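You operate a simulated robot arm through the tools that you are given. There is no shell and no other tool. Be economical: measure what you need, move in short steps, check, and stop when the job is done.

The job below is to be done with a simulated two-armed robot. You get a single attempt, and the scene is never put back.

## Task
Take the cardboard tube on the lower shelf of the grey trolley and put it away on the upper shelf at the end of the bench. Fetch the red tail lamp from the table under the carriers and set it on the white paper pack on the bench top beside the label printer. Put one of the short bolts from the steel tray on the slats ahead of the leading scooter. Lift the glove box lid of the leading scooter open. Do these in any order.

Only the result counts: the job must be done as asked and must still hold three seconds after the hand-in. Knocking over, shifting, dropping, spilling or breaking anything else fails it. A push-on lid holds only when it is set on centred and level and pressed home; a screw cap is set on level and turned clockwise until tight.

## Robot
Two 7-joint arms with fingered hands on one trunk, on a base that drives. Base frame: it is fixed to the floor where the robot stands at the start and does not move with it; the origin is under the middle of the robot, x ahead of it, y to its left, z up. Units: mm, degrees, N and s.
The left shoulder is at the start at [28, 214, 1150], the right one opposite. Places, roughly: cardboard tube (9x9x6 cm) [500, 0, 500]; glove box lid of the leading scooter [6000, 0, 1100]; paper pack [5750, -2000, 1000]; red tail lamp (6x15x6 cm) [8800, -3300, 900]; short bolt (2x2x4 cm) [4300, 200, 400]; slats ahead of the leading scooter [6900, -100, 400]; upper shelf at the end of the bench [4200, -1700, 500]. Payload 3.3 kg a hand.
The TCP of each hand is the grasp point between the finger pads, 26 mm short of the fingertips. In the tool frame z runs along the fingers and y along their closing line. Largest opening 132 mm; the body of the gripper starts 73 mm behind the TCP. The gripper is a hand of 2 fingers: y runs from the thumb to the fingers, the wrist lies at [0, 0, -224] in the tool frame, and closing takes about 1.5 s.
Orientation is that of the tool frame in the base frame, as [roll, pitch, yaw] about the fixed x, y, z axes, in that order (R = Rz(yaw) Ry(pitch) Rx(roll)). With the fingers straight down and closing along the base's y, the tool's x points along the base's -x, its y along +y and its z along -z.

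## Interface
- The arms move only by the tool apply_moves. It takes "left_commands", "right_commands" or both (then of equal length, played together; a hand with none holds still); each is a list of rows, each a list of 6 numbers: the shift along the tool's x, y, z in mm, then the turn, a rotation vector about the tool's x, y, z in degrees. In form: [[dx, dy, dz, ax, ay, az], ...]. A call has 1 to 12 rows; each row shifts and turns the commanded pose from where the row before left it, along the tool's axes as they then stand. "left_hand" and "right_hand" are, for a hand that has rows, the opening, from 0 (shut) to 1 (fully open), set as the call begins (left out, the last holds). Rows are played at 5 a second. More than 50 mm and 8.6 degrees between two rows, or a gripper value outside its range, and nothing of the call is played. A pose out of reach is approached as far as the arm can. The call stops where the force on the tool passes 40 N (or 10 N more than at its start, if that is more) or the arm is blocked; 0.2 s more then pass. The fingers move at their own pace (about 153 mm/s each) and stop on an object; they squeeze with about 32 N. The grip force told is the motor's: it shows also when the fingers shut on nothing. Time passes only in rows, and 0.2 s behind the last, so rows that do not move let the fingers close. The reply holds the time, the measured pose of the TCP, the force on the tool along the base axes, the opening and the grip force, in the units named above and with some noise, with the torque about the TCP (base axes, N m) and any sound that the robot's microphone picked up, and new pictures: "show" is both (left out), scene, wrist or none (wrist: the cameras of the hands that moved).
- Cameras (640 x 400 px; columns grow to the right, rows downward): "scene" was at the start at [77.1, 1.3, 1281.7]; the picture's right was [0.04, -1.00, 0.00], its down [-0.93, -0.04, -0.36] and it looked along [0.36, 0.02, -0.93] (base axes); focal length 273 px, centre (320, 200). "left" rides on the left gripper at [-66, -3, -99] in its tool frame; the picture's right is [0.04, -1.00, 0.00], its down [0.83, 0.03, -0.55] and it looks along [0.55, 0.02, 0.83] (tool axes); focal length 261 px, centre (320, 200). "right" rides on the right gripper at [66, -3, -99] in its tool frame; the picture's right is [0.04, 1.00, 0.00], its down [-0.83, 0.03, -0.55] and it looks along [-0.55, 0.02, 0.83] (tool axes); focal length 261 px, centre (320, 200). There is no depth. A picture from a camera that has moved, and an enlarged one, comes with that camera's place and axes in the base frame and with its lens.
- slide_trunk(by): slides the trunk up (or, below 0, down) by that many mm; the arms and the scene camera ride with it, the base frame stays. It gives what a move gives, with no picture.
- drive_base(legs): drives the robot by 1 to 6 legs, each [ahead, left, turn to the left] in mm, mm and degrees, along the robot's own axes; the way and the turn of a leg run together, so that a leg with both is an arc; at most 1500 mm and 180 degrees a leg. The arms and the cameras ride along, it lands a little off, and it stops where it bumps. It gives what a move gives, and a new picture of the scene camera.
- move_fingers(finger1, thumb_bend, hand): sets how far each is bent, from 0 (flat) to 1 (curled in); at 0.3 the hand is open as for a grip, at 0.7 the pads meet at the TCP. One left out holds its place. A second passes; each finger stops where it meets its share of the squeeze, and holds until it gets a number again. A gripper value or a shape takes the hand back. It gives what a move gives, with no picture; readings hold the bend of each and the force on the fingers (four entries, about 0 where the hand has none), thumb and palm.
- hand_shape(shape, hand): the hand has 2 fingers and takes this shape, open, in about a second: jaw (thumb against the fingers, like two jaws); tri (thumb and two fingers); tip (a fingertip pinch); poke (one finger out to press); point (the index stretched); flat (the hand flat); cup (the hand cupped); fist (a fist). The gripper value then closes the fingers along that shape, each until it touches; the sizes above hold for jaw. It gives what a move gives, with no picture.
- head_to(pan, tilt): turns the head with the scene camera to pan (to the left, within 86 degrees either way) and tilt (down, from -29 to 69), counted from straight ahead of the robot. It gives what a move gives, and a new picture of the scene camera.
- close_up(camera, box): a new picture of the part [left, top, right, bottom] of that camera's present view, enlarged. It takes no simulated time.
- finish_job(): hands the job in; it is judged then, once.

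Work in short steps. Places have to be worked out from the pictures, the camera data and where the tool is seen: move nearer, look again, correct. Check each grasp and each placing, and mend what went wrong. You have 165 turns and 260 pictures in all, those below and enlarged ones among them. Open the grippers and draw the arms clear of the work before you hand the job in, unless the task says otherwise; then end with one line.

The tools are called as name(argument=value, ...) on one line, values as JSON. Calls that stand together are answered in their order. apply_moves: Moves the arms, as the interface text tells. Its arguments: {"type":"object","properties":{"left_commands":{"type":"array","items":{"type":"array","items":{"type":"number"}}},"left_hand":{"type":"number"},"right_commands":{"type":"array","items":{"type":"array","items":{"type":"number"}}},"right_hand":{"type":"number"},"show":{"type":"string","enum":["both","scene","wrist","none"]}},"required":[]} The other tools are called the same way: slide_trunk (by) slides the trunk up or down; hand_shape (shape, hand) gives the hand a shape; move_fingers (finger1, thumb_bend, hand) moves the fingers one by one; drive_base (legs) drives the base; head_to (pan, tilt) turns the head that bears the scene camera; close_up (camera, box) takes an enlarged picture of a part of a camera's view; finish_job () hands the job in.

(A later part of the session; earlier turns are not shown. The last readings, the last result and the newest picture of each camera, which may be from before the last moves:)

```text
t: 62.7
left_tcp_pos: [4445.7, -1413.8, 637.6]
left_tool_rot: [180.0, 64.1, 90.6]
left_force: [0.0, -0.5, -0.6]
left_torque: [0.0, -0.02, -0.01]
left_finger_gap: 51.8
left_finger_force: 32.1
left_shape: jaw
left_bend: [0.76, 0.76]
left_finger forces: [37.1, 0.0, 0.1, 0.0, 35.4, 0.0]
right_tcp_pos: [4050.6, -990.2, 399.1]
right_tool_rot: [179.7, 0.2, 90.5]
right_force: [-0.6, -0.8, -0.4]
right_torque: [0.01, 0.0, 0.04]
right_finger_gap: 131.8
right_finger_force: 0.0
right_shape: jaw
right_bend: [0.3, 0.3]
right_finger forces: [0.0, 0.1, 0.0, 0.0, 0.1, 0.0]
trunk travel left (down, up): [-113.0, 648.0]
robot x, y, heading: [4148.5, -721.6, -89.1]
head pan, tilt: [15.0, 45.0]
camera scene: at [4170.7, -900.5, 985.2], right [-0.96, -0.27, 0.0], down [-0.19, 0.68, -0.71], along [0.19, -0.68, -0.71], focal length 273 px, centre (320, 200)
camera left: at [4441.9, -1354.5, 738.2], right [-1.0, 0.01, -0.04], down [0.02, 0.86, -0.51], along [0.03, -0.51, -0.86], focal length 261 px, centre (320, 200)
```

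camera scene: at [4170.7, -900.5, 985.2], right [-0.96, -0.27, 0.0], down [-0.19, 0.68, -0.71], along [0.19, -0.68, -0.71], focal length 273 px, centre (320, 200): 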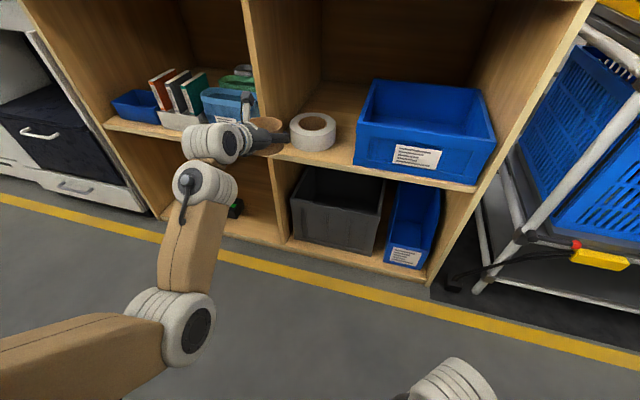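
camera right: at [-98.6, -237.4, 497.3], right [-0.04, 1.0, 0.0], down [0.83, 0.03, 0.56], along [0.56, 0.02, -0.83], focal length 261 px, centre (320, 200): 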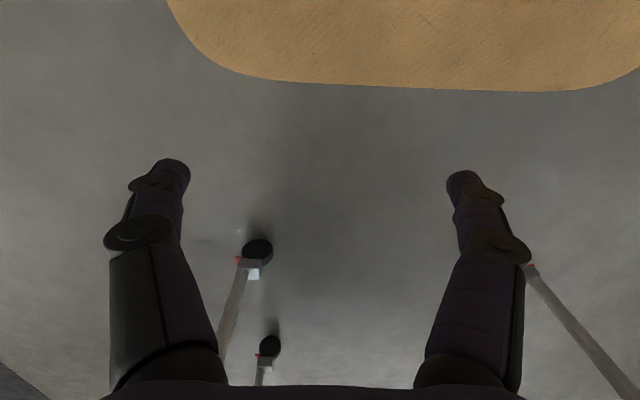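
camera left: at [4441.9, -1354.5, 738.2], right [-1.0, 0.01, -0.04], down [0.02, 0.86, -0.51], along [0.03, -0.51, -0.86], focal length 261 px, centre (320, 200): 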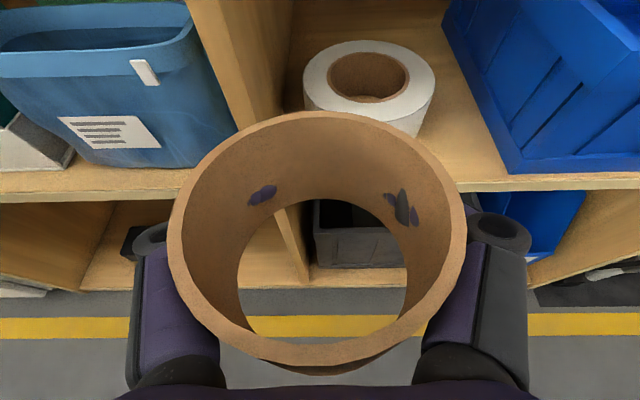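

Now the forearm runs straight behind the hand, good. But the elbow hangs low, so I raise the trunk 170 mm and lower the hand correspondingly to get the elbow higher.

slide_trunk(by=170)

apply_moves(left_commands=[[31, 0, 3, 0, 0, 0], [31, 0, 3, 0, 0, 0], [31, 0, 3, 0, 0, 0], [31, 0, 3, 0, 0, 0], [31, 0, 3, 0, 0, 0], [25, 0, 0, 0, 0, 0]], show="both")

```text
t: 64.6
left_tcp_pos: [4446.2, -1413.5, 806.4]
left_tool_rot: [180.0, 63.9, 90.9]
left_force: [-1.0, -1.0, 0.1]
left_torque: [-0.02, -0.02, -0.02]
left_finger_gap: 51.8
left_finger_force: 31.6
left_shape: jaw
left_bend: [0.76, 0.76]
left_finger forces: [38.8, 0.1, 0.0, 0.0, 35.6, 0.0]
right_tcp_pos: [4049.9, -990.5, 569.3]
right_tool_rot: [179.8, 0.3, 90.6]
right_force: [0.3, -0.4, 0.1]
right_torque: [-0.01, -0.05, -0.03]
right_finger_gap: 132.1
right_finger_force: 0.1
right_shape: jaw
right_bend: [0.3, 0.3]
right_finger forces: [0.1, 0.0, 0.1, 0.0, 0.0, 0.0]
trunk travel left (down, up): [-283.0, 478.0]
robot x, y, heading: [4149.2, -723.4, -89.2]
head pan, tilt: [15.0, 45.0]
```

```text
t: 66.2
left_tcp_pos: [4507.3, -1354.4, 656.6]
left_tool_rot: [166.7, 65.3, 81.4]
left_force: [-0.4, 0.2, -0.3]
left_torque: [-0.02, -0.02, -0.02]
left_finger_gap: 51.1
left_finger_force: 32.1
left_shape: jaw
left_bend: [0.76, 0.76]
left_finger forces: [38.3, 0.1, 0.1, 0.0, 35.9, 0.0]
right_tcp_pos: [4051.6, -990.8, 570.6]
right_tool_rot: [179.8, 0.3, 90.6]
right_force: [-0.2, -0.3, 0.7]
right_torque: [-0.01, -0.01, -0.01]
right_finger_gap: 131.8
right_finger_force: 0.0
right_shape: jaw
right_bend: [0.3, 0.3]
right_finger forces: [0.0, 0.0, 0.0, 0.0, 0.0, 0.0]
trunk travel left (down, up): [-283.0, 478.0]
robot x, y, heading: [4145.6, -725.7, -89.1]
head pan, tilt: [15.0, 45.0]
stopped in row 6 (left hand): the arm was blocked; the commanded pose is now the measured one
camera scene: at [4170.2, -849.9, 1160.3], right [-0.96, -0.27, 0.0], down [-0.19, 0.68, -0.71], along [0.19, -0.68, -0.71], focal length 273 px, centre (320, 200)
camera left: at [4492.0, -1292.4, 755.2], right [-0.99, -0.05, -0.13], down [0.03, 0.85, -0.53], along [0.14, -0.53, -0.84], focal length 261 px, centre (320, 200)
```

scene: 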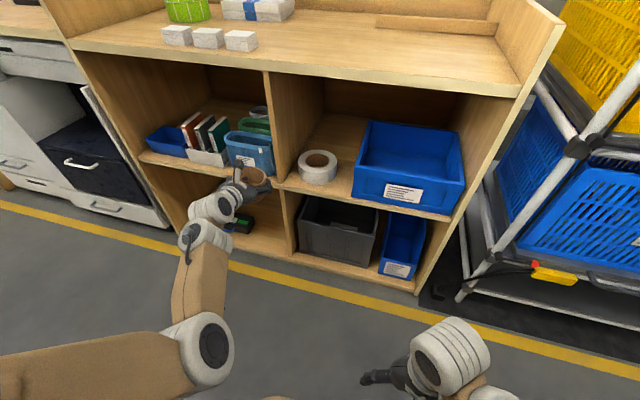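
left: 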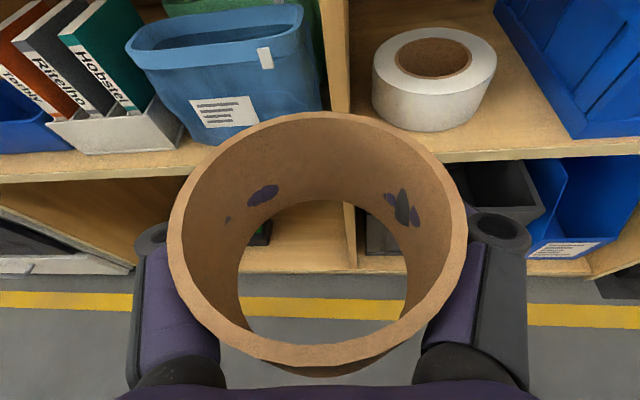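

The arm hit a joint limit with the hand far left and low; the pose drifted. I correct the tilt and bring the hand 110 mm back to the right.

apply_moves(left_commands=[[0, -22, 0, 2.5, 0.65, -2.9], [0, -22, 0, 2.5, 0.65, -2.9], [0, -22, 0, 0, 0, 0], [0, -22, 0, 0, 0, 0], [0, -22, 0, 0, 0, 0]], show="scene")

```text
t: 67.3
left_tcp_pos: [4497.2, -1363.1, 673.2]
left_tool_rot: [166.3, 65.6, 83.1]
left_force: [-0.4, -0.5, -0.1]
left_torque: [0.0, 0.02, 0.01]
left_finger_gap: 51.1
left_finger_force: 32.0
left_shape: jaw
left_bend: [0.76, 0.77]
left_finger forces: [38.7, 0.0, 0.1, 0.0, 36.4, 0.0]
right_tcp_pos: [4050.0, -990.0, 569.1]
right_tool_rot: [179.8, 0.3, 90.6]
right_force: [-0.8, -0.8, -0.5]
right_torque: [-0.01, -0.02, 0.01]
right_finger_gap: 132.1
right_finger_force: 0.1
right_shape: jaw
right_bend: [0.3, 0.3]
right_finger forces: [0.1, 0.0, 0.0, 0.0, 0.0, 0.0]
trunk travel left (down, up): [-283.0, 478.0]
robot x, y, heading: [4149.0, -723.3, -89.1]
head pan, tilt: [15.0, 45.0]
stopped in row 5 (left hand): the arm was blocked; the commanded pose is now the measured one
camera scene: at [4170.2, -849.9, 1160.2], right [-0.96, -0.27, 0.0], down [-0.19, 0.68, -0.71], along [0.19, -0.68, -0.71], focal length 273 px, centre (320, 200)
```

scene: 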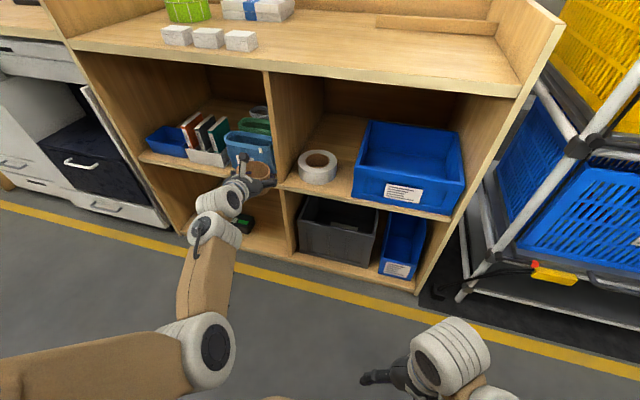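

Still stuck on a limit in this posture; I back out by raising the hand and restoring orientation.

apply_moves(left_commands=[[-36, 0, -17, 0, 0, 0], [-36, 0, -17, 0, 0, 0], [-36, 0, -17, 2.5, 0.65, -2.9], [-20, -10, -10, 2.5, 0.65, -2.9], [0, -10, 0, 1, 0, -1]], show="none")

```text
t: 68.7
left_tcp_pos: [4498.7, -1359.4, 813.5]
left_tool_rot: [180.0, 64.8, 95.2]
left_force: [-0.4, 0.4, -0.1]
left_torque: [0.01, -0.01, -0.05]
left_finger_gap: 50.3
left_finger_force: 32.2
left_shape: jaw
left_bend: [0.76, 0.77]
left_finger forces: [41.8, 0.0, 0.1, 0.1, 36.3, 0.0]
right_tcp_pos: [4050.9, -990.3, 569.4]
right_tool_rot: [179.8, 0.3, 90.6]
right_force: [-0.1, -0.9, -0.1]
right_torque: [-0.01, 0.0, 0.03]
right_finger_gap: 132.0
right_finger_force: 0.1
right_shape: jaw
right_bend: [0.3, 0.3]
right_finger forces: [0.1, 0.0, 0.0, 0.0, 0.0, 0.0]
trunk travel left (down, up): [-283.0, 478.0]
robot x, y, heading: [4149.8, -724.9, -89.2]
head pan, tilt: [15.0, 45.0]
stopped in row 5 (left hand): the arm was blocked; the commanded pose is now the measured one
```

I return to the earlier good extended posture (forward, a bit right, yaw fixed).

apply_moves(left_commands=[[-6, 0, 12, 0, 0, 0], [-6, 0, 12, 0, 0, 0], [-6, -5, 12, 2, 0, 1], [-6, -15, 12, 2, 0, 1], [0, -15, 0, 0, 0, 0], [0, -15, 0, 0, 0, 0]], show="scene")

```text
t: 70.1
left_tcp_pos: [4460.9, -1414.5, 819.2]
left_tool_rot: [179.3, 65.3, 90.5]
left_force: [0.3, -0.3, 0.7]
left_torque: [0.01, -0.01, -0.02]
left_finger_gap: 50.4
left_finger_force: 32.4
left_shape: jaw
left_bend: [0.77, 0.77]
left_finger forces: [42.0, 0.0, 0.1, 0.1, 36.8, 0.0]
right_tcp_pos: [4050.9, -990.5, 569.9]
right_tool_rot: [179.8, 0.3, 90.6]
right_force: [0.2, -0.2, -0.2]
right_torque: [0.01, 0.0, 0.02]
right_finger_gap: 132.0
right_finger_force: 0.1
right_shape: jaw
right_bend: [0.3, 0.3]
right_finger forces: [0.0, 0.1, 0.1, 0.1, 0.1, 0.1]
trunk travel left (down, up): [-283.0, 478.0]
robot x, y, heading: [4148.2, -718.6, -89.4]
head pan, tilt: [15.0, 45.0]
camera scene: at [4170.1, -849.9, 1160.3], right [-0.96, -0.27, 0.0], down [-0.19, 0.68, -0.71], along [0.19, -0.68, -0.71], focal length 273 px, centre (320, 200)
```

scene: 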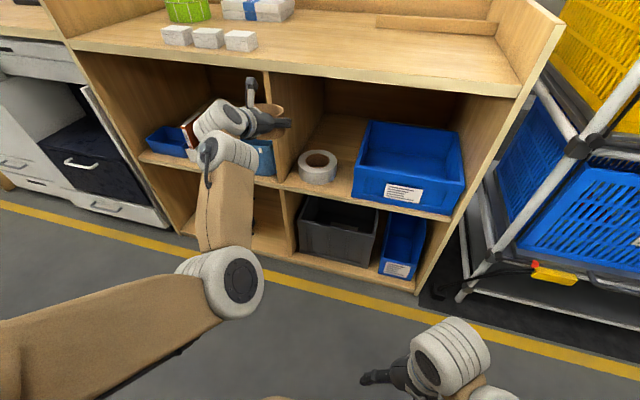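

Good posture again. I shift the base right so the hand is centred on the free gap (x≈4384), then extend and lower in small steps.

drive_base(legs=[[0, -76, 0]])

apply_moves(left_commands=[[-8, 0, 18, 0, 0, 0], [-8, 0, 18, 0, 0, 0], [-8, 0, 18, 0, 0, 0], [18, 0, 8, 0, 0, 0], [18, 0, 8, 0, 0, 0], [18, 0, 8, 0, 0, 0], [18, 0, 8, 0, 0, 0]], show="both")

```text
t: 71.2
left_tcp_pos: [4381.9, -1415.0, 818.0]
left_tool_rot: [178.9, 64.9, 90.1]
left_force: [0.6, -0.9, -1.6]
left_torque: [0.0, 0.03, 0.0]
left_finger_gap: 50.3
left_finger_force: 32.3
left_shape: jaw
left_bend: [0.77, 0.77]
left_finger forces: [42.0, 0.0, 0.0, 0.0, 36.8, 0.0]
right_tcp_pos: [3975.0, -992.2, 569.3]
right_tool_rot: [179.8, 0.3, 90.6]
right_force: [0.3, 0.3, 1.2]
right_torque: [0.01, 0.02, 0.01]
right_finger_gap: 131.8
right_finger_force: 0.1
right_shape: jaw
right_bend: [0.3, 0.3]
right_finger forces: [0.1, 0.0, 0.0, 0.0, 0.1, 0.0]
trunk travel left (down, up): [-283.0, 478.0]
robot x, y, heading: [4073.2, -723.4, -89.2]
head pan, tilt: [15.0, 45.0]
camera scene: at [4094.3, -850.9, 1160.3], right [-0.96, -0.27, 0.0], down [-0.19, 0.68, -0.71], along [0.19, -0.68, -0.71], focal length 273 px, centre (320, 200)
```

scene: 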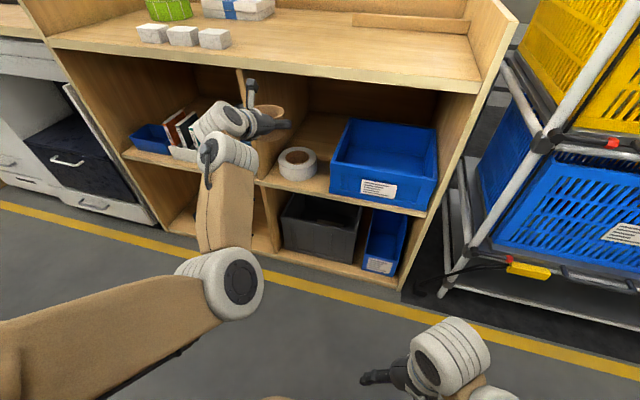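

```text
t: 72.8
left_tcp_pos: [4385.4, -1472.4, 735.9]
left_tool_rot: [179.0, 64.9, 90.0]
left_force: [0.0, -0.2, -0.1]
left_torque: [-0.02, 0.01, -0.03]
left_finger_gap: 49.9
left_finger_force: 32.0
left_shape: jaw
left_bend: [0.77, 0.77]
left_finger forces: [43.1, 0.0, 0.1, 0.1, 37.0, 0.0]
right_tcp_pos: [3975.9, -990.7, 569.4]
right_tool_rot: [179.8, 0.3, 90.6]
right_force: [-0.4, -0.6, -0.3]
right_torque: [0.03, -0.02, 0.01]
right_finger_gap: 131.7
right_finger_force: 0.0
right_shape: jaw
right_bend: [0.3, 0.3]
right_finger forces: [0.1, 0.0, 0.1, 0.1, 0.0, 0.1]
trunk travel left (down, up): [-283.0, 478.0]
robot x, y, heading: [4072.0, -723.8, -89.3]
head pan, tilt: [15.0, 45.0]
camera scene: at [4094.5, -851.0, 1160.2], right [-0.96, -0.27, 0.0], down [-0.19, 0.68, -0.71], along [0.19, -0.68, -0.71], focal length 273 px, centre (320, 200)
camera left: at [4381.2, -1411.6, 836.5], right [-1.0, 0.0, -0.05], down [0.02, 0.85, -0.52], along [0.04, -0.52, -0.85], focal length 261 px, centre (320, 200)
```

scene: 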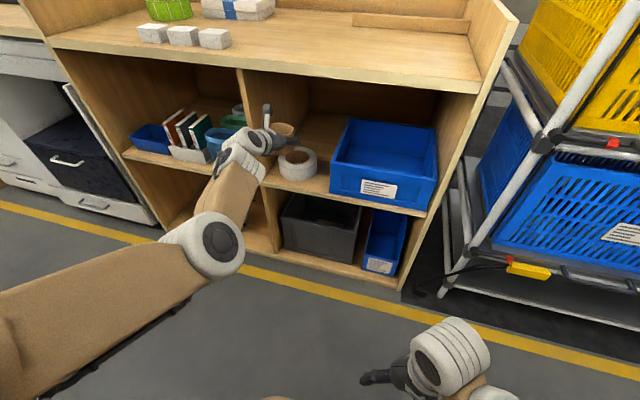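
left: 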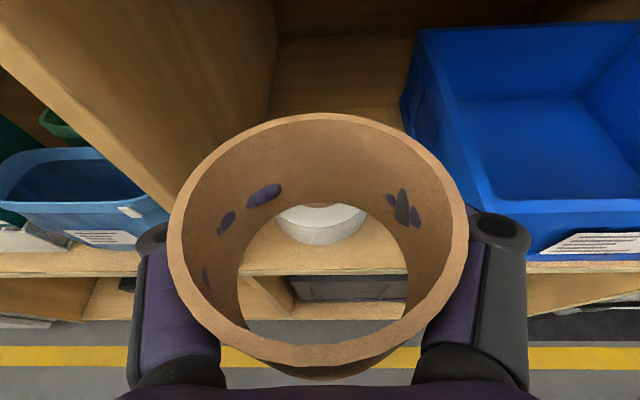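

The longer stretch works. I back off 40 mm and test lowering to the release height outside the shelf.

drive_base(legs=[[-40, 0, 0]])

apply_moves(left_commands=[[18, 0, 8, 0, 0, 0], [18, 0, 8, 0, 0, 0], [18, 0, 8, 0, 0, 0], [18, 0, 8, 0, 0, 0], [18, 0, 8, 0, 0, 0], [18, 0, 8, 0, 0, 0], [18, 0, 8, 0, 0, 0], [18, 0, 8, 0, 0, 0], [18, 0, 8, 0, 0, 0]], show="scene")

```text
t: 73.8
left_tcp_pos: [4381.4, -1450.5, 735.9]
left_tool_rot: [178.8, 64.9, 89.8]
left_force: [-0.2, 0.4, -0.6]
left_torque: [-0.03, 0.0, 0.01]
left_finger_gap: 49.7
left_finger_force: 32.1
left_shape: jaw
left_bend: [0.77, 0.77]
left_finger forces: [43.1, 0.0, 0.1, 0.0, 37.1, 0.1]
right_tcp_pos: [3971.7, -966.4, 570.0]
right_tool_rot: [179.8, 0.3, 90.4]
right_force: [0.3, 0.1, 0.3]
right_torque: [-0.01, 0.04, 0.02]
right_finger_gap: 131.9
right_finger_force: 0.1
right_shape: jaw
right_bend: [0.3, 0.3]
right_finger forces: [0.0, 0.1, 0.0, 0.0, 0.0, 0.1]
trunk travel left (down, up): [-283.0, 478.0]
robot x, y, heading: [4070.3, -699.9, -89.5]
head pan, tilt: [15.0, 45.0]
stopped in leg 1: the robot was blocked; the commanded pose is now the measured one
camera scene: at [4092.9, -826.5, 1160.2], right [-0.96, -0.27, 0.0], down [-0.19, 0.68, -0.71], along [0.19, -0.68, -0.71], focal length 273 px, centre (320, 200)
```

scene: 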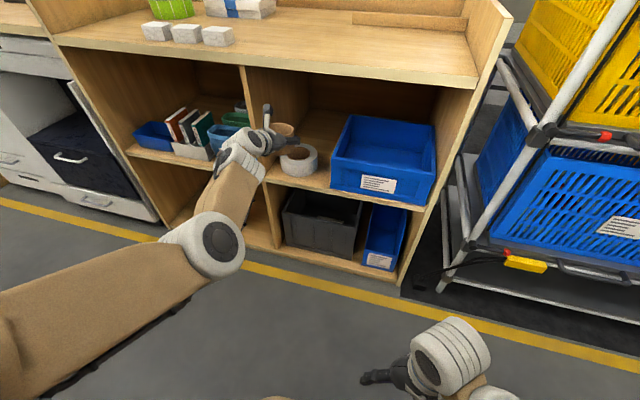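

```text
t: 75.8
left_tcp_pos: [4383.2, -1422.3, 610.6]
left_tool_rot: [178.9, 64.9, 90.0]
left_force: [0.5, -0.1, -0.7]
left_torque: [0.0, 0.04, 0.04]
left_finger_gap: 50.2
left_finger_force: 31.9
left_shape: jaw
left_bend: [0.77, 0.77]
left_finger forces: [43.4, 0.1, 0.0, 0.0, 37.1, 0.0]
left hand out of reach, approached as far as the arm can: row 5, 6, 7, 8, 9
right_tcp_pos: [3971.6, -966.5, 570.0]
right_tool_rot: [179.7, 0.3, 90.4]
right_force: [-0.5, -0.5, 0.7]
right_torque: [0.0, -0.03, -0.01]
right_finger_gap: 131.9
right_finger_force: 0.1
right_shape: jaw
right_bend: [0.3, 0.3]
right_finger forces: [0.0, 0.0, 0.1, 0.0, 0.0, 0.0]
trunk travel left (down, up): [-283.0, 478.0]
robot x, y, heading: [4071.2, -699.4, -89.5]
head pan, tilt: [15.0, 45.0]
camera scene: at [4092.8, -826.4, 1160.3], right [-0.96, -0.27, 0.0], down [-0.19, 0.68, -0.71], along [0.19, -0.68, -0.71], focal length 273 px, centre (320, 200)
```

scene: 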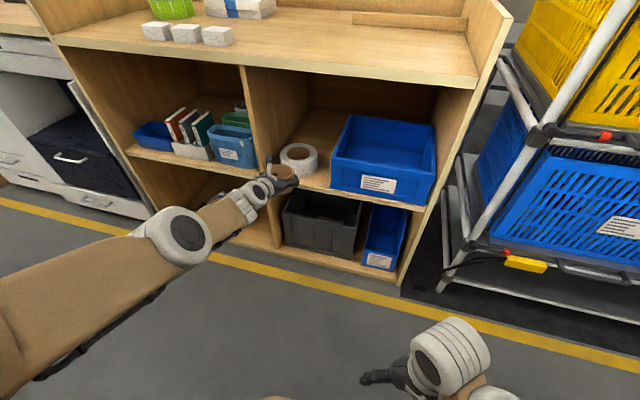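

With the arm nearly straight it reaches z≈610, so the trunk needs to be ~70 lower. I lower the trunk, then raise the hand to a travel height of about 640.

slide_trunk(by=-70)

apply_moves(left_commands=[[-25, 0, -12, 0, 0, 0], [-25, 0, -12, 0, 0, 0], [-25, 0, -12, 0, 0, 0], [-25, 0, -12, 0, 0, 0]], show="scene")

```text
t: 76.9
left_tcp_pos: [4383.2, -1423.5, 543.0]
left_tool_rot: [178.9, 64.9, 89.8]
left_force: [-0.4, 0.2, -1.1]
left_torque: [0.0, -0.01, -0.02]
left_finger_gap: 49.6
left_finger_force: 31.8
left_shape: jaw
left_bend: [0.77, 0.77]
left_finger forces: [43.5, 0.0, 0.0, 0.0, 37.0, 0.0]
right_tcp_pos: [3973.3, -967.2, 500.7]
right_tool_rot: [179.8, 0.4, 90.4]
right_force: [-0.3, -1.0, -0.1]
right_torque: [0.03, 0.02, 0.0]
right_finger_gap: 132.1
right_finger_force: 0.1
right_shape: jaw
right_bend: [0.3, 0.3]
right_finger forces: [0.1, 0.1, 0.0, 0.1, 0.0, 0.0]
trunk travel left (down, up): [-213.0, 548.0]
robot x, y, heading: [4073.5, -700.8, -89.4]
head pan, tilt: [15.0, 45.0]
```

```text
t: 77.9
left_tcp_pos: [4382.1, -1423.4, 652.3]
left_tool_rot: [179.0, 64.8, 90.0]
left_force: [-0.4, 0.0, -0.1]
left_torque: [-0.02, 0.03, -0.02]
left_finger_gap: 49.8
left_finger_force: 31.6
left_shape: jaw
left_bend: [0.77, 0.77]
left_finger forces: [43.4, 0.0, 0.0, 0.0, 37.2, 0.0]
right_tcp_pos: [3973.1, -968.0, 499.2]
right_tool_rot: [179.8, 0.3, 90.4]
right_force: [0.1, -0.3, 0.3]
right_torque: [0.0, 0.0, -0.01]
right_finger_gap: 132.0
right_finger_force: 0.0
right_shape: jaw
right_bend: [0.3, 0.3]
right_finger forces: [0.0, 0.0, 0.1, 0.1, 0.1, 0.0]
trunk travel left (down, up): [-213.0, 548.0]
robot x, y, heading: [4073.4, -700.5, -89.7]
head pan, tilt: [15.0, 45.0]
camera scene: at [4093.0, -844.4, 1088.8], right [-0.96, -0.27, 0.0], down [-0.19, 0.68, -0.71], along [0.19, -0.68, -0.71], focal length 273 px, centre (320, 200)
```

scene: 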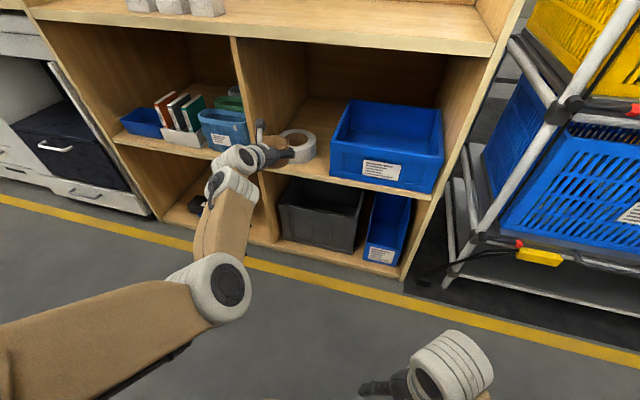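

I drive in 200 mm at this height and check with the wrist camera.

drive_base(legs=[[200, 0, 0]])

close_up(camera="left", box=[0, 0, 640, 400])

```text
t: 79.5
left_tcp_pos: [4384.2, -1623.3, 651.1]
left_tool_rot: [178.9, 64.9, 89.8]
left_force: [0.4, 0.4, 0.0]
left_torque: [0.04, 0.0, 0.0]
left_finger_gap: 49.8
left_finger_force: 32.1
left_shape: jaw
left_bend: [0.77, 0.77]
left_finger forces: [43.4, 0.0, 0.0, 0.0, 37.3, 0.0]
right_tcp_pos: [3973.8, -1169.1, 499.0]
right_tool_rot: [179.8, 0.3, 90.4]
right_force: [-0.4, -0.5, -0.7]
right_torque: [-0.02, 0.01, 0.02]
right_finger_gap: 131.9
right_finger_force: 0.1
right_shape: jaw
right_bend: [0.3, 0.3]
right_finger forces: [0.1, 0.0, 0.0, 0.0, 0.1, 0.0]
trunk travel left (down, up): [-213.0, 548.0]
robot x, y, heading: [4075.1, -898.2, -89.7]
head pan, tilt: [15.0, 45.0]
camera scene: at [4095.0, -1045.3, 1088.8], right [-0.96, -0.27, 0.0], down [-0.19, 0.68, -0.71], along [0.19, -0.68, -0.71], focal length 273 px, centre (320, 200)
```

scene: 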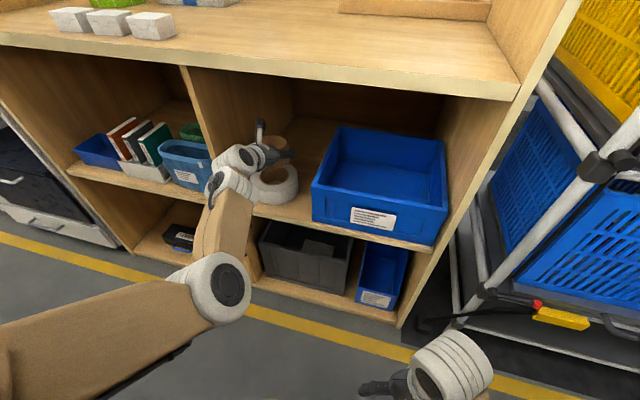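

```text
1.00 times, centred on (320, 200) of left (not enlarged: the box is as wide or as high as the picture)
camera zoom: at [4380.4, -1562.6, 751.6], right [-1.0, 0.0, -0.05], down [0.03, 0.85, -0.52], along [0.04, -0.52, -0.85], focal length 261 px, centre (320, 200)
```

zoom: 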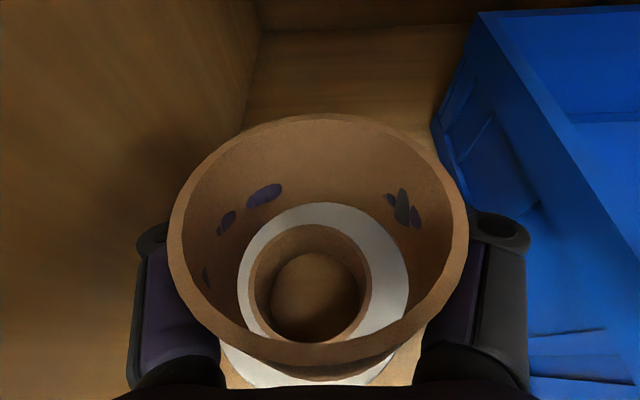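

Well centred between the bin and the divider, above the tape. I drive on 228 mm so the tube ends up behind the tape roll.

drive_base(legs=[[228, 0, 0]])

close_up(camera="left", box=[0, 0, 640, 400])

```text
t: 81.2
left_tcp_pos: [4388.1, -1850.0, 652.9]
left_tool_rot: [178.9, 64.9, 90.1]
left_force: [0.2, -1.1, 0.4]
left_torque: [0.0, -0.03, -0.03]
left_finger_gap: 49.4
left_finger_force: 32.4
left_shape: jaw
left_bend: [0.77, 0.77]
left_finger forces: [43.4, 0.0, 0.1, 0.0, 37.3, 0.1]
right_tcp_pos: [3978.3, -1396.7, 500.2]
right_tool_rot: [179.9, 0.4, 90.5]
right_force: [0.1, 0.4, -0.7]
right_torque: [0.0, -0.01, 0.01]
right_finger_gap: 131.7
right_finger_force: 0.0
right_shape: jaw
right_bend: [0.3, 0.3]
right_finger forces: [0.0, 0.1, 0.0, 0.0, 0.1, 0.1]
trunk travel left (down, up): [-213.0, 548.0]
robot x, y, heading: [4076.1, -1129.1, -89.0]
head pan, tilt: [15.0, 45.0]
camera scene: at [4098.0, -1273.1, 1088.8], right [-0.96, -0.27, 0.0], down [-0.19, 0.68, -0.71], along [0.19, -0.68, -0.71], focal length 273 px, centre (320, 200)
```

scene: 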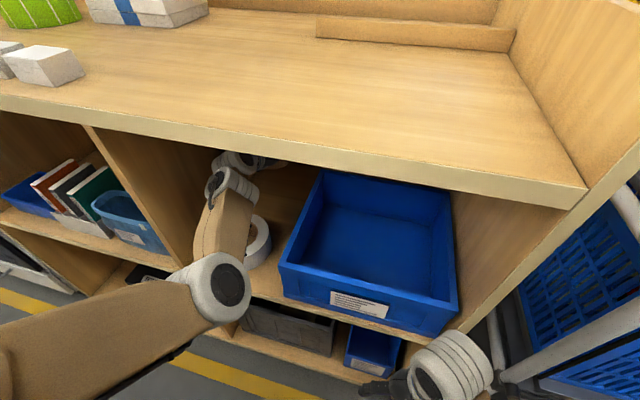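

```text
1.00 times, centred on (320, 200) of left (not enlarged: the box is as wide or as high as the picture)
camera zoom: at [4385.1, -1789.5, 751.5], right [-1.0, 0.0, -0.05], down [0.02, 0.85, -0.52], along [0.04, -0.52, -0.85], focal length 261 px, centre (320, 200)
```

zoom: 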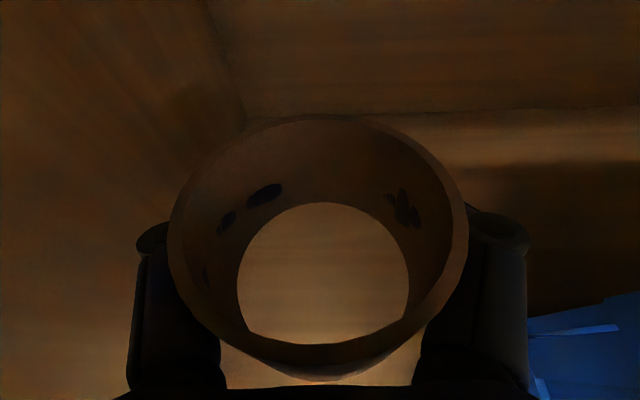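

Positioned behind the tape with room all around. I lower the tube, first 75 mm.

apply_moves(left_commands=[[17, 0, 8, 0, 0, 0], [17, 0, 8, 0, 0, 0], [17, 0, 8, 0, 0, 0], [17, 0, 8, 0, 0, 0]], show="both")

```text
t: 82.2
left_tcp_pos: [4389.9, -1850.7, 576.5]
left_tool_rot: [178.9, 64.9, 90.1]
left_force: [-0.7, 0.2, -0.1]
left_torque: [0.0, 0.01, 0.0]
left_finger_gap: 49.6
left_finger_force: 31.4
left_shape: jaw
left_bend: [0.77, 0.77]
left_finger forces: [43.4, 0.1, 0.1, 0.1, 37.3, 0.0]
right_tcp_pos: [3978.6, -1396.5, 499.2]
right_tool_rot: [179.8, 0.2, 90.6]
right_force: [-0.2, 0.1, 0.1]
right_torque: [0.0, 0.02, 0.0]
right_finger_gap: 131.5
right_finger_force: 0.0
right_shape: jaw
right_bend: [0.3, 0.3]
right_finger forces: [0.0, 0.0, 0.1, 0.0, 0.0, 0.1]
trunk travel left (down, up): [-213.0, 548.0]
robot x, y, heading: [4075.9, -1126.7, -89.3]
head pan, tilt: [15.0, 45.0]
camera scene: at [4097.9, -1273.2, 1088.8], right [-0.96, -0.27, 0.0], down [-0.19, 0.68, -0.71], along [0.19, -0.68, -0.71], focal length 273 px, centre (320, 200)
camera left: at [4386.0, -1789.2, 676.3], right [-1.0, 0.0, -0.04], down [0.02, 0.85, -0.52], along [0.04, -0.52, -0.85], focal length 261 px, centre (320, 200)
```

scene: 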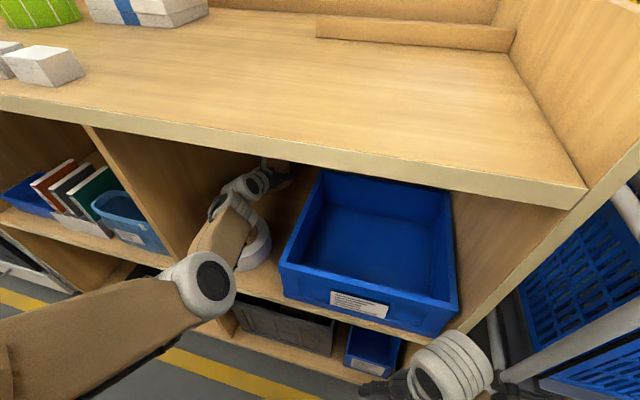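
left: 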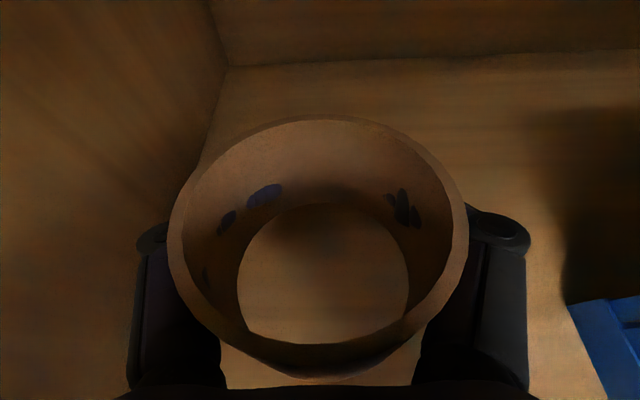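

Clear so far. I continue down slowly until contact.

apply_moves(left_commands=[[4.5, 0, 2, 0, 0, 0], [4.5, 0, 2, 0, 0, 0], [3.6, 0, 1.7, 0, 0, 0], [2.7, 0, 1.3, 0, 0, 0], [2.7, 0, 1.3, 0, 0, 0], [2.7, 0, 1.3, 0, 0, 0], [2.7, 0, 1.3, 0, 0, 0]], show="wrist")

```text
t: 83.8
left_tcp_pos: [4389.5, -1851.1, 550.4]
left_tool_rot: [178.9, 64.9, 90.2]
left_force: [0.1, 0.3, -0.2]
left_torque: [-0.01, 0.0, 0.01]
left_finger_gap: 49.4
left_finger_force: 31.8
left_shape: jaw
left_bend: [0.77, 0.77]
left_finger forces: [43.4, 0.0, 0.0, 0.0, 37.3, 0.1]
right_tcp_pos: [3977.2, -1396.6, 499.0]
right_tool_rot: [179.8, 0.4, 90.5]
right_force: [-0.8, -0.4, -0.2]
right_torque: [-0.03, 0.02, 0.0]
right_finger_gap: 131.7
right_finger_force: 0.0
right_shape: jaw
right_bend: [0.3, 0.3]
right_finger forces: [0.0, 0.0, 0.0, 0.0, 0.0, 0.1]
trunk travel left (down, up): [-213.0, 548.0]
robot x, y, heading: [4076.4, -1132.7, -89.4]
head pan, tilt: [15.0, 45.0]
camera left: at [4385.8, -1789.5, 650.4], right [-1.0, 0.0, -0.05], down [0.02, 0.85, -0.52], along [0.04, -0.52, -0.85], focal length 261 px, centre (320, 200)
```

left: 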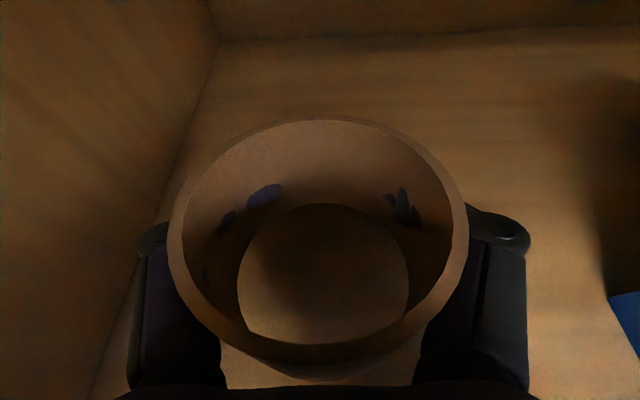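

No contact yet; continue in 2 mm steps.

apply_moves(left_commands=[[2, 0, 1, 0, 0, 0], [2, 0, 1, 0, 0, 0], [2, 0, 1, 0, 0, 0], [2, 0, 1, 0, 0, 0], [2, 0, 1, 0, 0, 0], [2, 0, 1, 0, 0, 0]], show="wrist")

```text
t: 85.2
left_tcp_pos: [4389.8, -1852.5, 537.9]
left_tool_rot: [178.9, 64.9, 90.1]
left_force: [0.6, -0.1, -1.1]
left_torque: [0.0, 0.01, 0.03]
left_finger_gap: 49.8
left_finger_force: 31.8
left_shape: jaw
left_bend: [0.77, 0.77]
left_finger forces: [43.4, 0.1, 0.1, 0.0, 37.5, 0.0]
right_tcp_pos: [3977.3, -1396.1, 499.7]
right_tool_rot: [179.9, 0.2, 90.5]
right_force: [-0.4, -0.2, -0.3]
right_torque: [-0.01, 0.0, 0.0]
right_finger_gap: 131.7
right_finger_force: 0.1
right_shape: jaw
right_bend: [0.3, 0.3]
right_finger forces: [0.0, 0.0, 0.1, 0.0, 0.0, 0.0]
trunk travel left (down, up): [-213.0, 548.0]
robot x, y, heading: [4074.1, -1125.7, -89.3]
head pan, tilt: [15.0, 45.0]
camera left: at [4385.6, -1789.6, 637.0], right [-1.0, 0.0, -0.05], down [0.02, 0.85, -0.52], along [0.04, -0.52, -0.85], focal length 261 px, centre (320, 200)
```

left: 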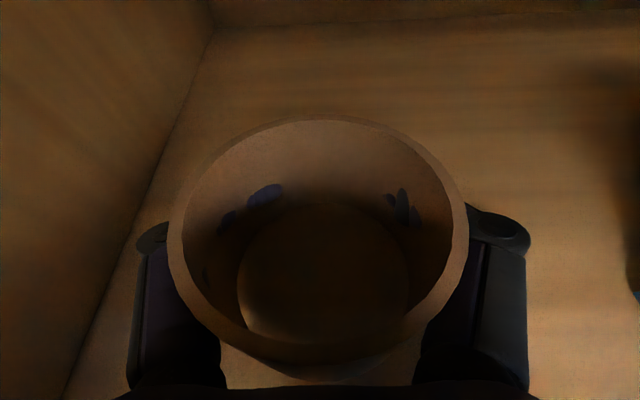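

Still free; a few more millimetres.

apply_moves(left_commands=[[2, 0, 1, 0, 0, 0], [2, 0, 1, 0, 0, 0], [2, 0, 1, 0, 0, 0], [2, 0, 1, 0, 0, 0], [2, 0, 1, 0, 0, 0], [2, 0, 1, 0, 0, 0]], show="wrist")

```text
t: 86.6
left_tcp_pos: [4390.7, -1855.5, 534.4]
left_tool_rot: [178.4, 66.1, 89.6]
left_force: [-1.0, -3.0, 14.5]
left_torque: [-0.39, 0.13, -0.02]
left_finger_gap: 49.7
left_finger_force: 32.4
left_shape: jaw
left_bend: [0.77, 0.77]
left_finger forces: [50.7, 0.0, 0.0, 0.0, 43.4, 0.0]
right_tcp_pos: [3978.4, -1396.1, 500.6]
right_tool_rot: [179.7, 0.3, 90.6]
right_force: [-0.9, 0.8, 0.2]
right_torque: [-0.04, -0.01, -0.01]
right_finger_gap: 131.9
right_finger_force: 0.2
right_shape: jaw
right_bend: [0.3, 0.3]
right_finger forces: [0.1, 0.1, 0.1, 0.1, 0.0, 0.1]
trunk travel left (down, up): [-213.0, 548.0]
robot x, y, heading: [4073.6, -1125.1, -89.3]
head pan, tilt: [15.0, 45.0]
stopped in row 6 (left hand): the force on the tool passed its limit at 41 N (the readings are from after the stop); the commanded pose is now the measured one
camera left: at [4386.1, -1791.9, 633.3], right [-1.0, 0.0, -0.05], down [0.02, 0.84, -0.54], along [0.04, -0.54, -0.84], focal length 261 px, centre (320, 200)
```

left: 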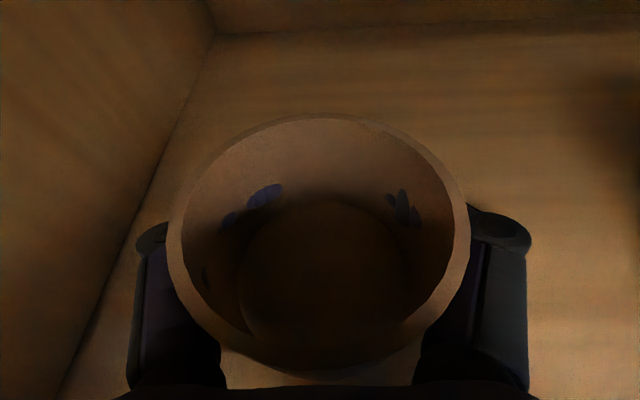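

The tube rests on the shelf (14 N upward). I open the left hand.

apply_moves(left_commands=[[0, 0, 0, 0, 0, 0], [0, 0, 0, 0, 0, 0], [0, 0, 0, 0, 0, 0], [0, 0, 0, 0, 0, 0], [0, 0, 0, 0, 0, 0], [0, 0, 0, 0, 0, 0], [0, 0, 0, 0, 0, 0]], left_hand=1, show="wrist")

```text
t: 88.2
left_tcp_pos: [4392.1, -1853.1, 529.0]
left_tool_rot: [178.6, 65.5, 89.9]
left_force: [0.1, -0.3, -0.9]
left_torque: [0.01, -0.06, 0.03]
left_finger_gap: 132.0
left_finger_force: 0.1
left_shape: jaw
left_bend: [0.3, 0.3]
left_finger forces: [0.0, 0.0, 0.1, 0.0, 0.0, 0.1]
right_tcp_pos: [3978.0, -1394.9, 499.0]
right_tool_rot: [179.9, 0.3, 90.5]
right_force: [-0.5, 0.1, -0.6]
right_torque: [-0.03, 0.05, -0.04]
right_finger_gap: 132.0
right_finger_force: 0.1
right_shape: jaw
right_bend: [0.3, 0.3]
right_finger forces: [0.0, 0.0, 0.0, 0.0, 0.0, 0.0]
trunk travel left (down, up): [-213.0, 548.0]
robot x, y, heading: [4076.1, -1124.3, -89.4]
head pan, tilt: [15.0, 45.0]
camera left: at [4386.3, -1791.4, 628.5], right [-1.0, 0.0, -0.05], down [0.02, 0.85, -0.53], along [0.04, -0.53, -0.85], focal length 261 px, centre (320, 200)
```

left: 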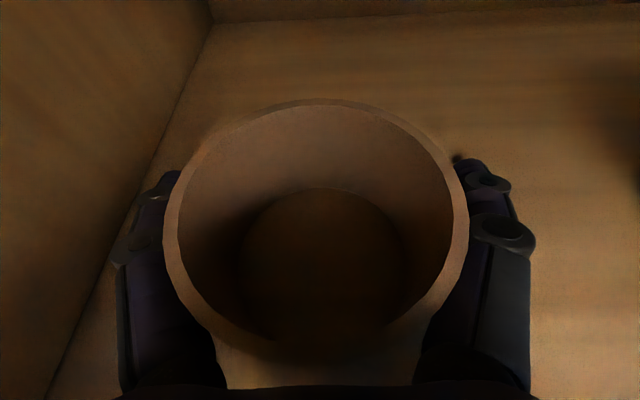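

Tube released and standing. I lift the hand straight up and look.

apply_moves(left_commands=[[-4.5, 0, -2, 0, 0, 0], [-9, 0, -4, 0, 0, 0], [-17, 0, -8, 0, 0, 0], [-17, 0, -8, 0, 0, 0], [-17, 0, -8, 0, 0, 0], [-17, 0, -8, 0, 0, 0], [-17, 0, -8, 0, 0, 0]], show="wrist")

```text
t: 89.8
left_tcp_pos: [4390.2, -1852.3, 638.8]
left_tool_rot: [178.6, 65.5, 89.9]
left_force: [-0.7, -0.7, 0.0]
left_torque: [0.02, -0.03, 0.0]
left_finger_gap: 131.9
left_finger_force: 0.0
left_shape: jaw
left_bend: [0.3, 0.3]
left_finger forces: [0.0, 0.1, 0.1, 0.1, 0.0, 0.0]
right_tcp_pos: [3977.8, -1396.4, 500.3]
right_tool_rot: [179.7, 0.3, 90.5]
right_force: [0.6, -0.2, 0.0]
right_torque: [-0.06, -0.02, -0.02]
right_finger_gap: 132.0
right_finger_force: 0.0
right_shape: jaw
right_bend: [0.3, 0.3]
right_finger forces: [0.0, 0.0, 0.1, 0.0, 0.1, 0.0]
trunk travel left (down, up): [-213.0, 548.0]
robot x, y, heading: [4075.0, -1128.8, -89.4]
head pan, tilt: [15.0, 45.0]
camera left: at [4385.7, -1790.3, 737.8], right [-1.0, 0.0, -0.05], down [0.02, 0.85, -0.53], along [0.04, -0.53, -0.85], focal length 261 px, centre (320, 200)
```

left: 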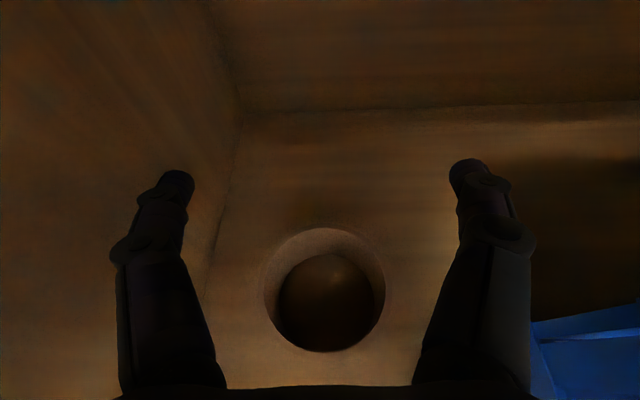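

The tube stands free behind the tape. I back straight out, then fold the arm in.

drive_base(legs=[[-410, 0, 0]])

apply_moves(left_commands=[[19, -12, -41, 0, 0, 0], [19, -12, -41, 0, 0, 0], [19, -12, -41, 0, 0, 0], [19, -12, -41, 0, 0, 0], [19, -12, -41, 0, 0, 0], [19, -12, -41, 0, 0, 0]], show="none")

head_to(pan=10, tilt=25)

```text
t: 92.4
left_tcp_pos: [4385.4, -1438.6, 639.2]
left_tool_rot: [178.7, 65.5, 90.0]
left_force: [0.1, 0.6, 0.6]
left_torque: [0.01, 0.0, 0.0]
left_finger_gap: 131.9
left_finger_force: 0.2
left_shape: jaw
left_bend: [0.3, 0.3]
left_finger forces: [0.0, 0.0, 0.1, 0.0, 0.1, 0.0]
right_tcp_pos: [3972.3, -981.6, 499.0]
right_tool_rot: [179.8, 0.3, 90.6]
right_force: [0.3, -1.2, -0.6]
right_torque: [-0.02, 0.0, -0.03]
right_finger_gap: 131.9
right_finger_force: 0.0
right_shape: jaw
right_bend: [0.3, 0.3]
right_finger forces: [0.0, 0.1, 0.0, 0.1, 0.0, 0.0]
trunk travel left (down, up): [-213.0, 548.0]
robot x, y, heading: [4067.7, -710.2, -89.0]
head pan, tilt: [15.0, 45.0]
camera scene: at [4092.5, -859.2, 1088.8], right [-0.96, -0.27, 0.0], down [-0.19, 0.68, -0.71], along [0.19, -0.68, -0.71], focal length 273 px, centre (320, 200)
```

scene: 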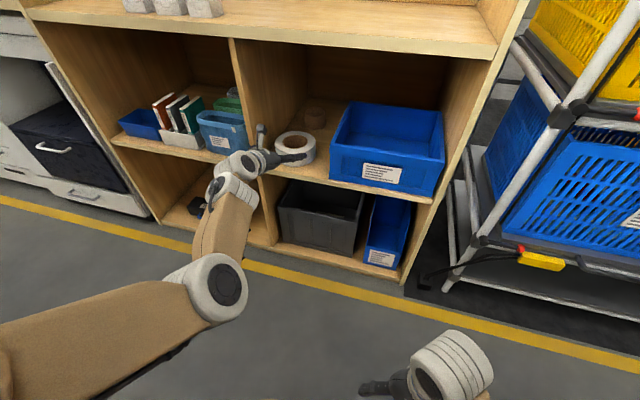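

```text
t: 93.1
left_tcp_pos: [4431.4, -1332.7, 660.4]
left_tool_rot: [156.7, 65.8, 73.4]
left_force: [-0.5, -0.4, 0.6]
left_torque: [0.01, 0.02, 0.01]
left_finger_gap: 132.1
left_finger_force: 0.1
left_shape: jaw
left_bend: [0.3, 0.3]
left_finger forces: [0.0, 0.0, 0.0, 0.0, 0.1, 0.0]
right_tcp_pos: [3975.1, -983.0, 500.0]
right_tool_rot: [179.7, 0.3, 90.6]
right_force: [0.0, -0.3, 0.3]
right_torque: [-0.01, 0.01, 0.0]
right_finger_gap: 131.9
right_finger_force: 0.0
right_shape: jaw
right_bend: [0.3, 0.3]
right_finger forces: [0.1, 0.0, 0.1, 0.0, 0.1, 0.0]
trunk travel left (down, up): [-213.0, 548.0]
robot x, y, heading: [4067.7, -718.1, -89.3]
head pan, tilt: [15.0, 45.0]
stopped in row 3 (left hand): the arm was blocked; the commanded pose is now the measured one
```

```text
t: 93.9
left_tcp_pos: [4431.8, -1332.7, 660.3]
left_tool_rot: [156.7, 65.7, 73.6]
left_force: [0.1, 0.8, -0.1]
left_torque: [0.01, -0.02, -0.02]
left_finger_gap: 132.1
left_finger_force: 0.0
left_shape: jaw
left_bend: [0.3, 0.3]
left_finger forces: [0.0, 0.0, 0.1, 0.0, 0.1, 0.1]
right_tcp_pos: [3973.3, -982.4, 500.5]
right_tool_rot: [179.8, 0.3, 90.5]
right_force: [-0.1, -0.3, 0.2]
right_torque: [-0.02, 0.0, 0.01]
right_finger_gap: 131.9
right_finger_force: 0.0
right_shape: jaw
right_bend: [0.3, 0.3]
right_finger forces: [0.0, 0.0, 0.0, 0.0, 0.0, 0.0]
trunk travel left (down, up): [-213.0, 548.0]
robot x, y, heading: [4071.1, -718.0, -89.0]
head pan, tilt: [10.0, 25.0]
camera scene: at [4087.8, -871.4, 1119.3], right [-0.98, -0.19, 0.0], down [-0.08, 0.42, -0.91], along [0.17, -0.89, -0.42], focal length 273 px, centre (320, 200)
```

scene: 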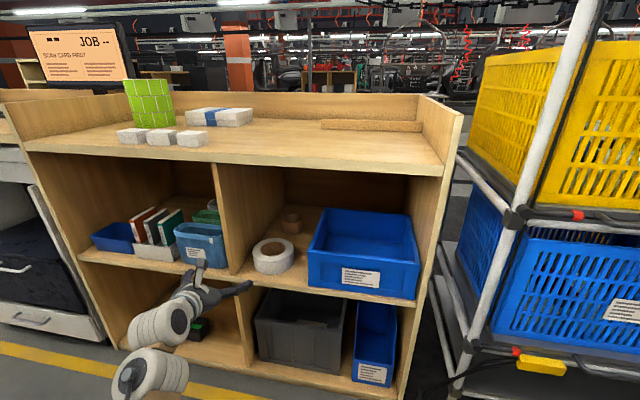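

The tube is visible standing on the upper shelf behind the tape. The left arm is against a joint limit, so I unwind it by the reverse of the earlier path.

apply_moves(left_commands=[[-20, 0, 25, 3.1, 0.8, -3.7], [-25, 0, 25, 3.1, 0.8, -3.7], [-25, 0, 20, 3.1, 0.8, -3.7], [-20, -10, 0, 0, 0, 0], [-20, -10, 0, 0, 0, 0], [9, -26, -18, 0, 0, 0], [9, -26, -18, 0, 0, 0], [9, -26, -18, 0, 0, 0], [9, -26, -18, 0, 0, 0], [9, -26, -18, 0, 0, 0]], show="scene")

```text
t: 96.2
left_tcp_pos: [4358.7, -1352.0, 750.1]
left_tool_rot: [174.1, 66.5, 90.1]
left_force: [0.1, 1.3, -0.2]
left_torque: [-0.03, -0.01, -0.01]
left_finger_gap: 132.0
left_finger_force: 0.1
left_shape: jaw
left_bend: [0.3, 0.3]
left_finger forces: [0.1, 0.0, 0.1, 0.0, 0.1, 0.0]
right_tcp_pos: [3971.6, -983.8, 500.3]
right_tool_rot: [179.8, 0.3, 90.6]
right_force: [0.8, 0.2, -0.5]
right_torque: [0.01, -0.03, -0.02]
right_finger_gap: 132.0
right_finger_force: 0.1
right_shape: jaw
right_bend: [0.3, 0.3]
right_finger forces: [0.1, 0.0, 0.0, 0.0, 0.0, 0.0]
trunk travel left (down, up): [-213.0, 548.0]
robot x, y, heading: [4073.1, -715.6, -89.3]
head pan, tilt: [10.0, 25.0]
stopped in row 10 (left hand): the arm was blocked; the commanded pose is now the measured one
camera scene: at [4088.0, -871.6, 1119.4], right [-0.98, -0.19, 0.0], down [-0.08, 0.42, -0.91], along [0.17, -0.89, -0.42], focal length 273 px, centre (320, 200)
```

scene: 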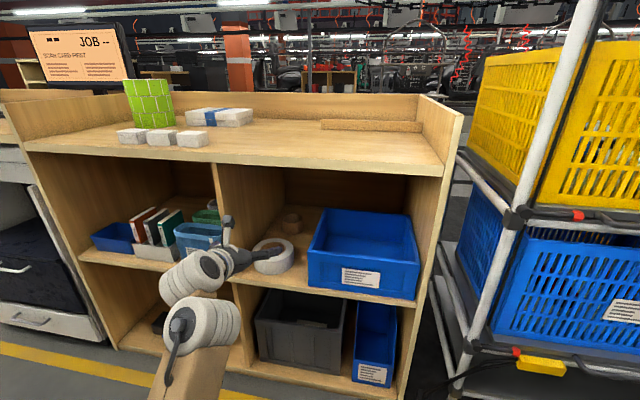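

I try pitching the hand down toward its home attitude, which should free the joint.

apply_moves(left_commands=[[33, 0, 2, 0, 8.5, 0], [33, 0, 2, 0, 8.5, 0], [33, 0, 2, 0, 8.5, 0], [33, 0, 2, 0, 8.5, 0], [33, 0, 2, 0, 8.5, 0], [33, 0, 2, 0, 8.5, 0], [33, 0, 2, 0, 8.5, 0]], show="scene")

```text
t: 97.8
left_tcp_pos: [4349.3, -1196.5, 580.3]
left_tool_rot: [178.0, 7.2, 95.4]
left_force: [-0.3, -1.1, -0.8]
left_torque: [-0.01, 0.02, 0.03]
left_finger_gap: 131.8
left_finger_force: 0.0
left_shape: jaw
left_bend: [0.3, 0.3]
left_finger forces: [0.0, 0.0, 0.0, 0.0, 0.1, 0.1]
left hand out of reach, approached as far as the arm can: row 7
right_tcp_pos: [3971.9, -983.3, 500.4]
right_tool_rot: [179.7, 0.3, 90.6]
right_force: [-0.3, -0.6, 0.2]
right_torque: [0.03, -0.02, -0.05]
right_finger_gap: 131.9
right_finger_force: 0.0
right_shape: jaw
right_bend: [0.3, 0.3]
right_finger forces: [0.0, 0.1, 0.0, 0.0, 0.0, 0.0]
trunk travel left (down, up): [-213.0, 548.0]
robot x, y, heading: [4072.3, -712.2, -88.9]
head pan, tilt: [10.0, 25.0]
camera scene: at [4088.0, -871.6, 1119.3], right [-0.98, -0.19, 0.0], down [-0.08, 0.42, -0.91], along [0.17, -0.89, -0.42], focal length 273 px, centre (320, 200)
```

scene: 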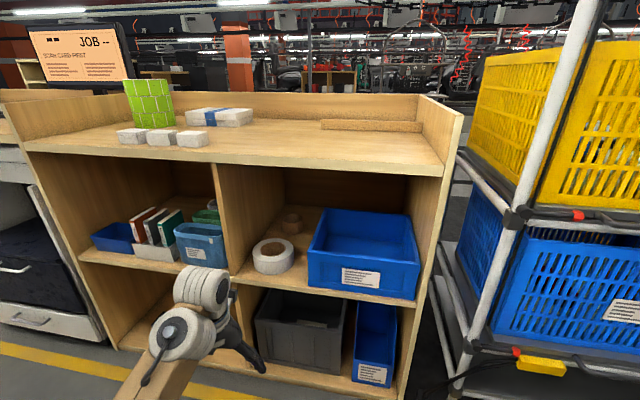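

Pointing down now. I retract to near the home pose.

apply_moves(left_commands=[[20, -10, 0, 0, -3, 2], [40, -20, 0, 0, -3, 3], [40, -25, 0, 0, -1, 0], [40, -25, 0, 0, 0, 0], [40, -25, 0, 0, 0, 0], [30, -25, 0, 0, 0, 0]], show="none")

```text
t: 99.2
left_tcp_pos: [4217.0, -994.2, 529.6]
left_tool_rot: [177.0, 13.9, 89.6]
left_force: [0.3, 0.1, 0.1]
left_torque: [0.0, 0.03, 0.03]
left_finger_gap: 131.9
left_finger_force: 0.1
left_shape: jaw
left_bend: [0.3, 0.3]
left_finger forces: [0.1, 0.1, 0.0, 0.0, 0.0, 0.1]
right_tcp_pos: [3971.8, -982.7, 499.8]
right_tool_rot: [179.8, 0.2, 90.6]
right_force: [-0.3, -0.6, -0.5]
right_torque: [0.02, 0.01, -0.05]
right_finger_gap: 131.7
right_finger_force: 0.1
right_shape: jaw
right_bend: [0.3, 0.3]
right_finger forces: [0.1, 0.0, 0.0, 0.1, 0.1, 0.0]
trunk travel left (down, up): [-213.0, 548.0]
robot x, y, heading: [4069.7, -713.8, -89.4]
head pan, tilt: [10.0, 25.0]
```

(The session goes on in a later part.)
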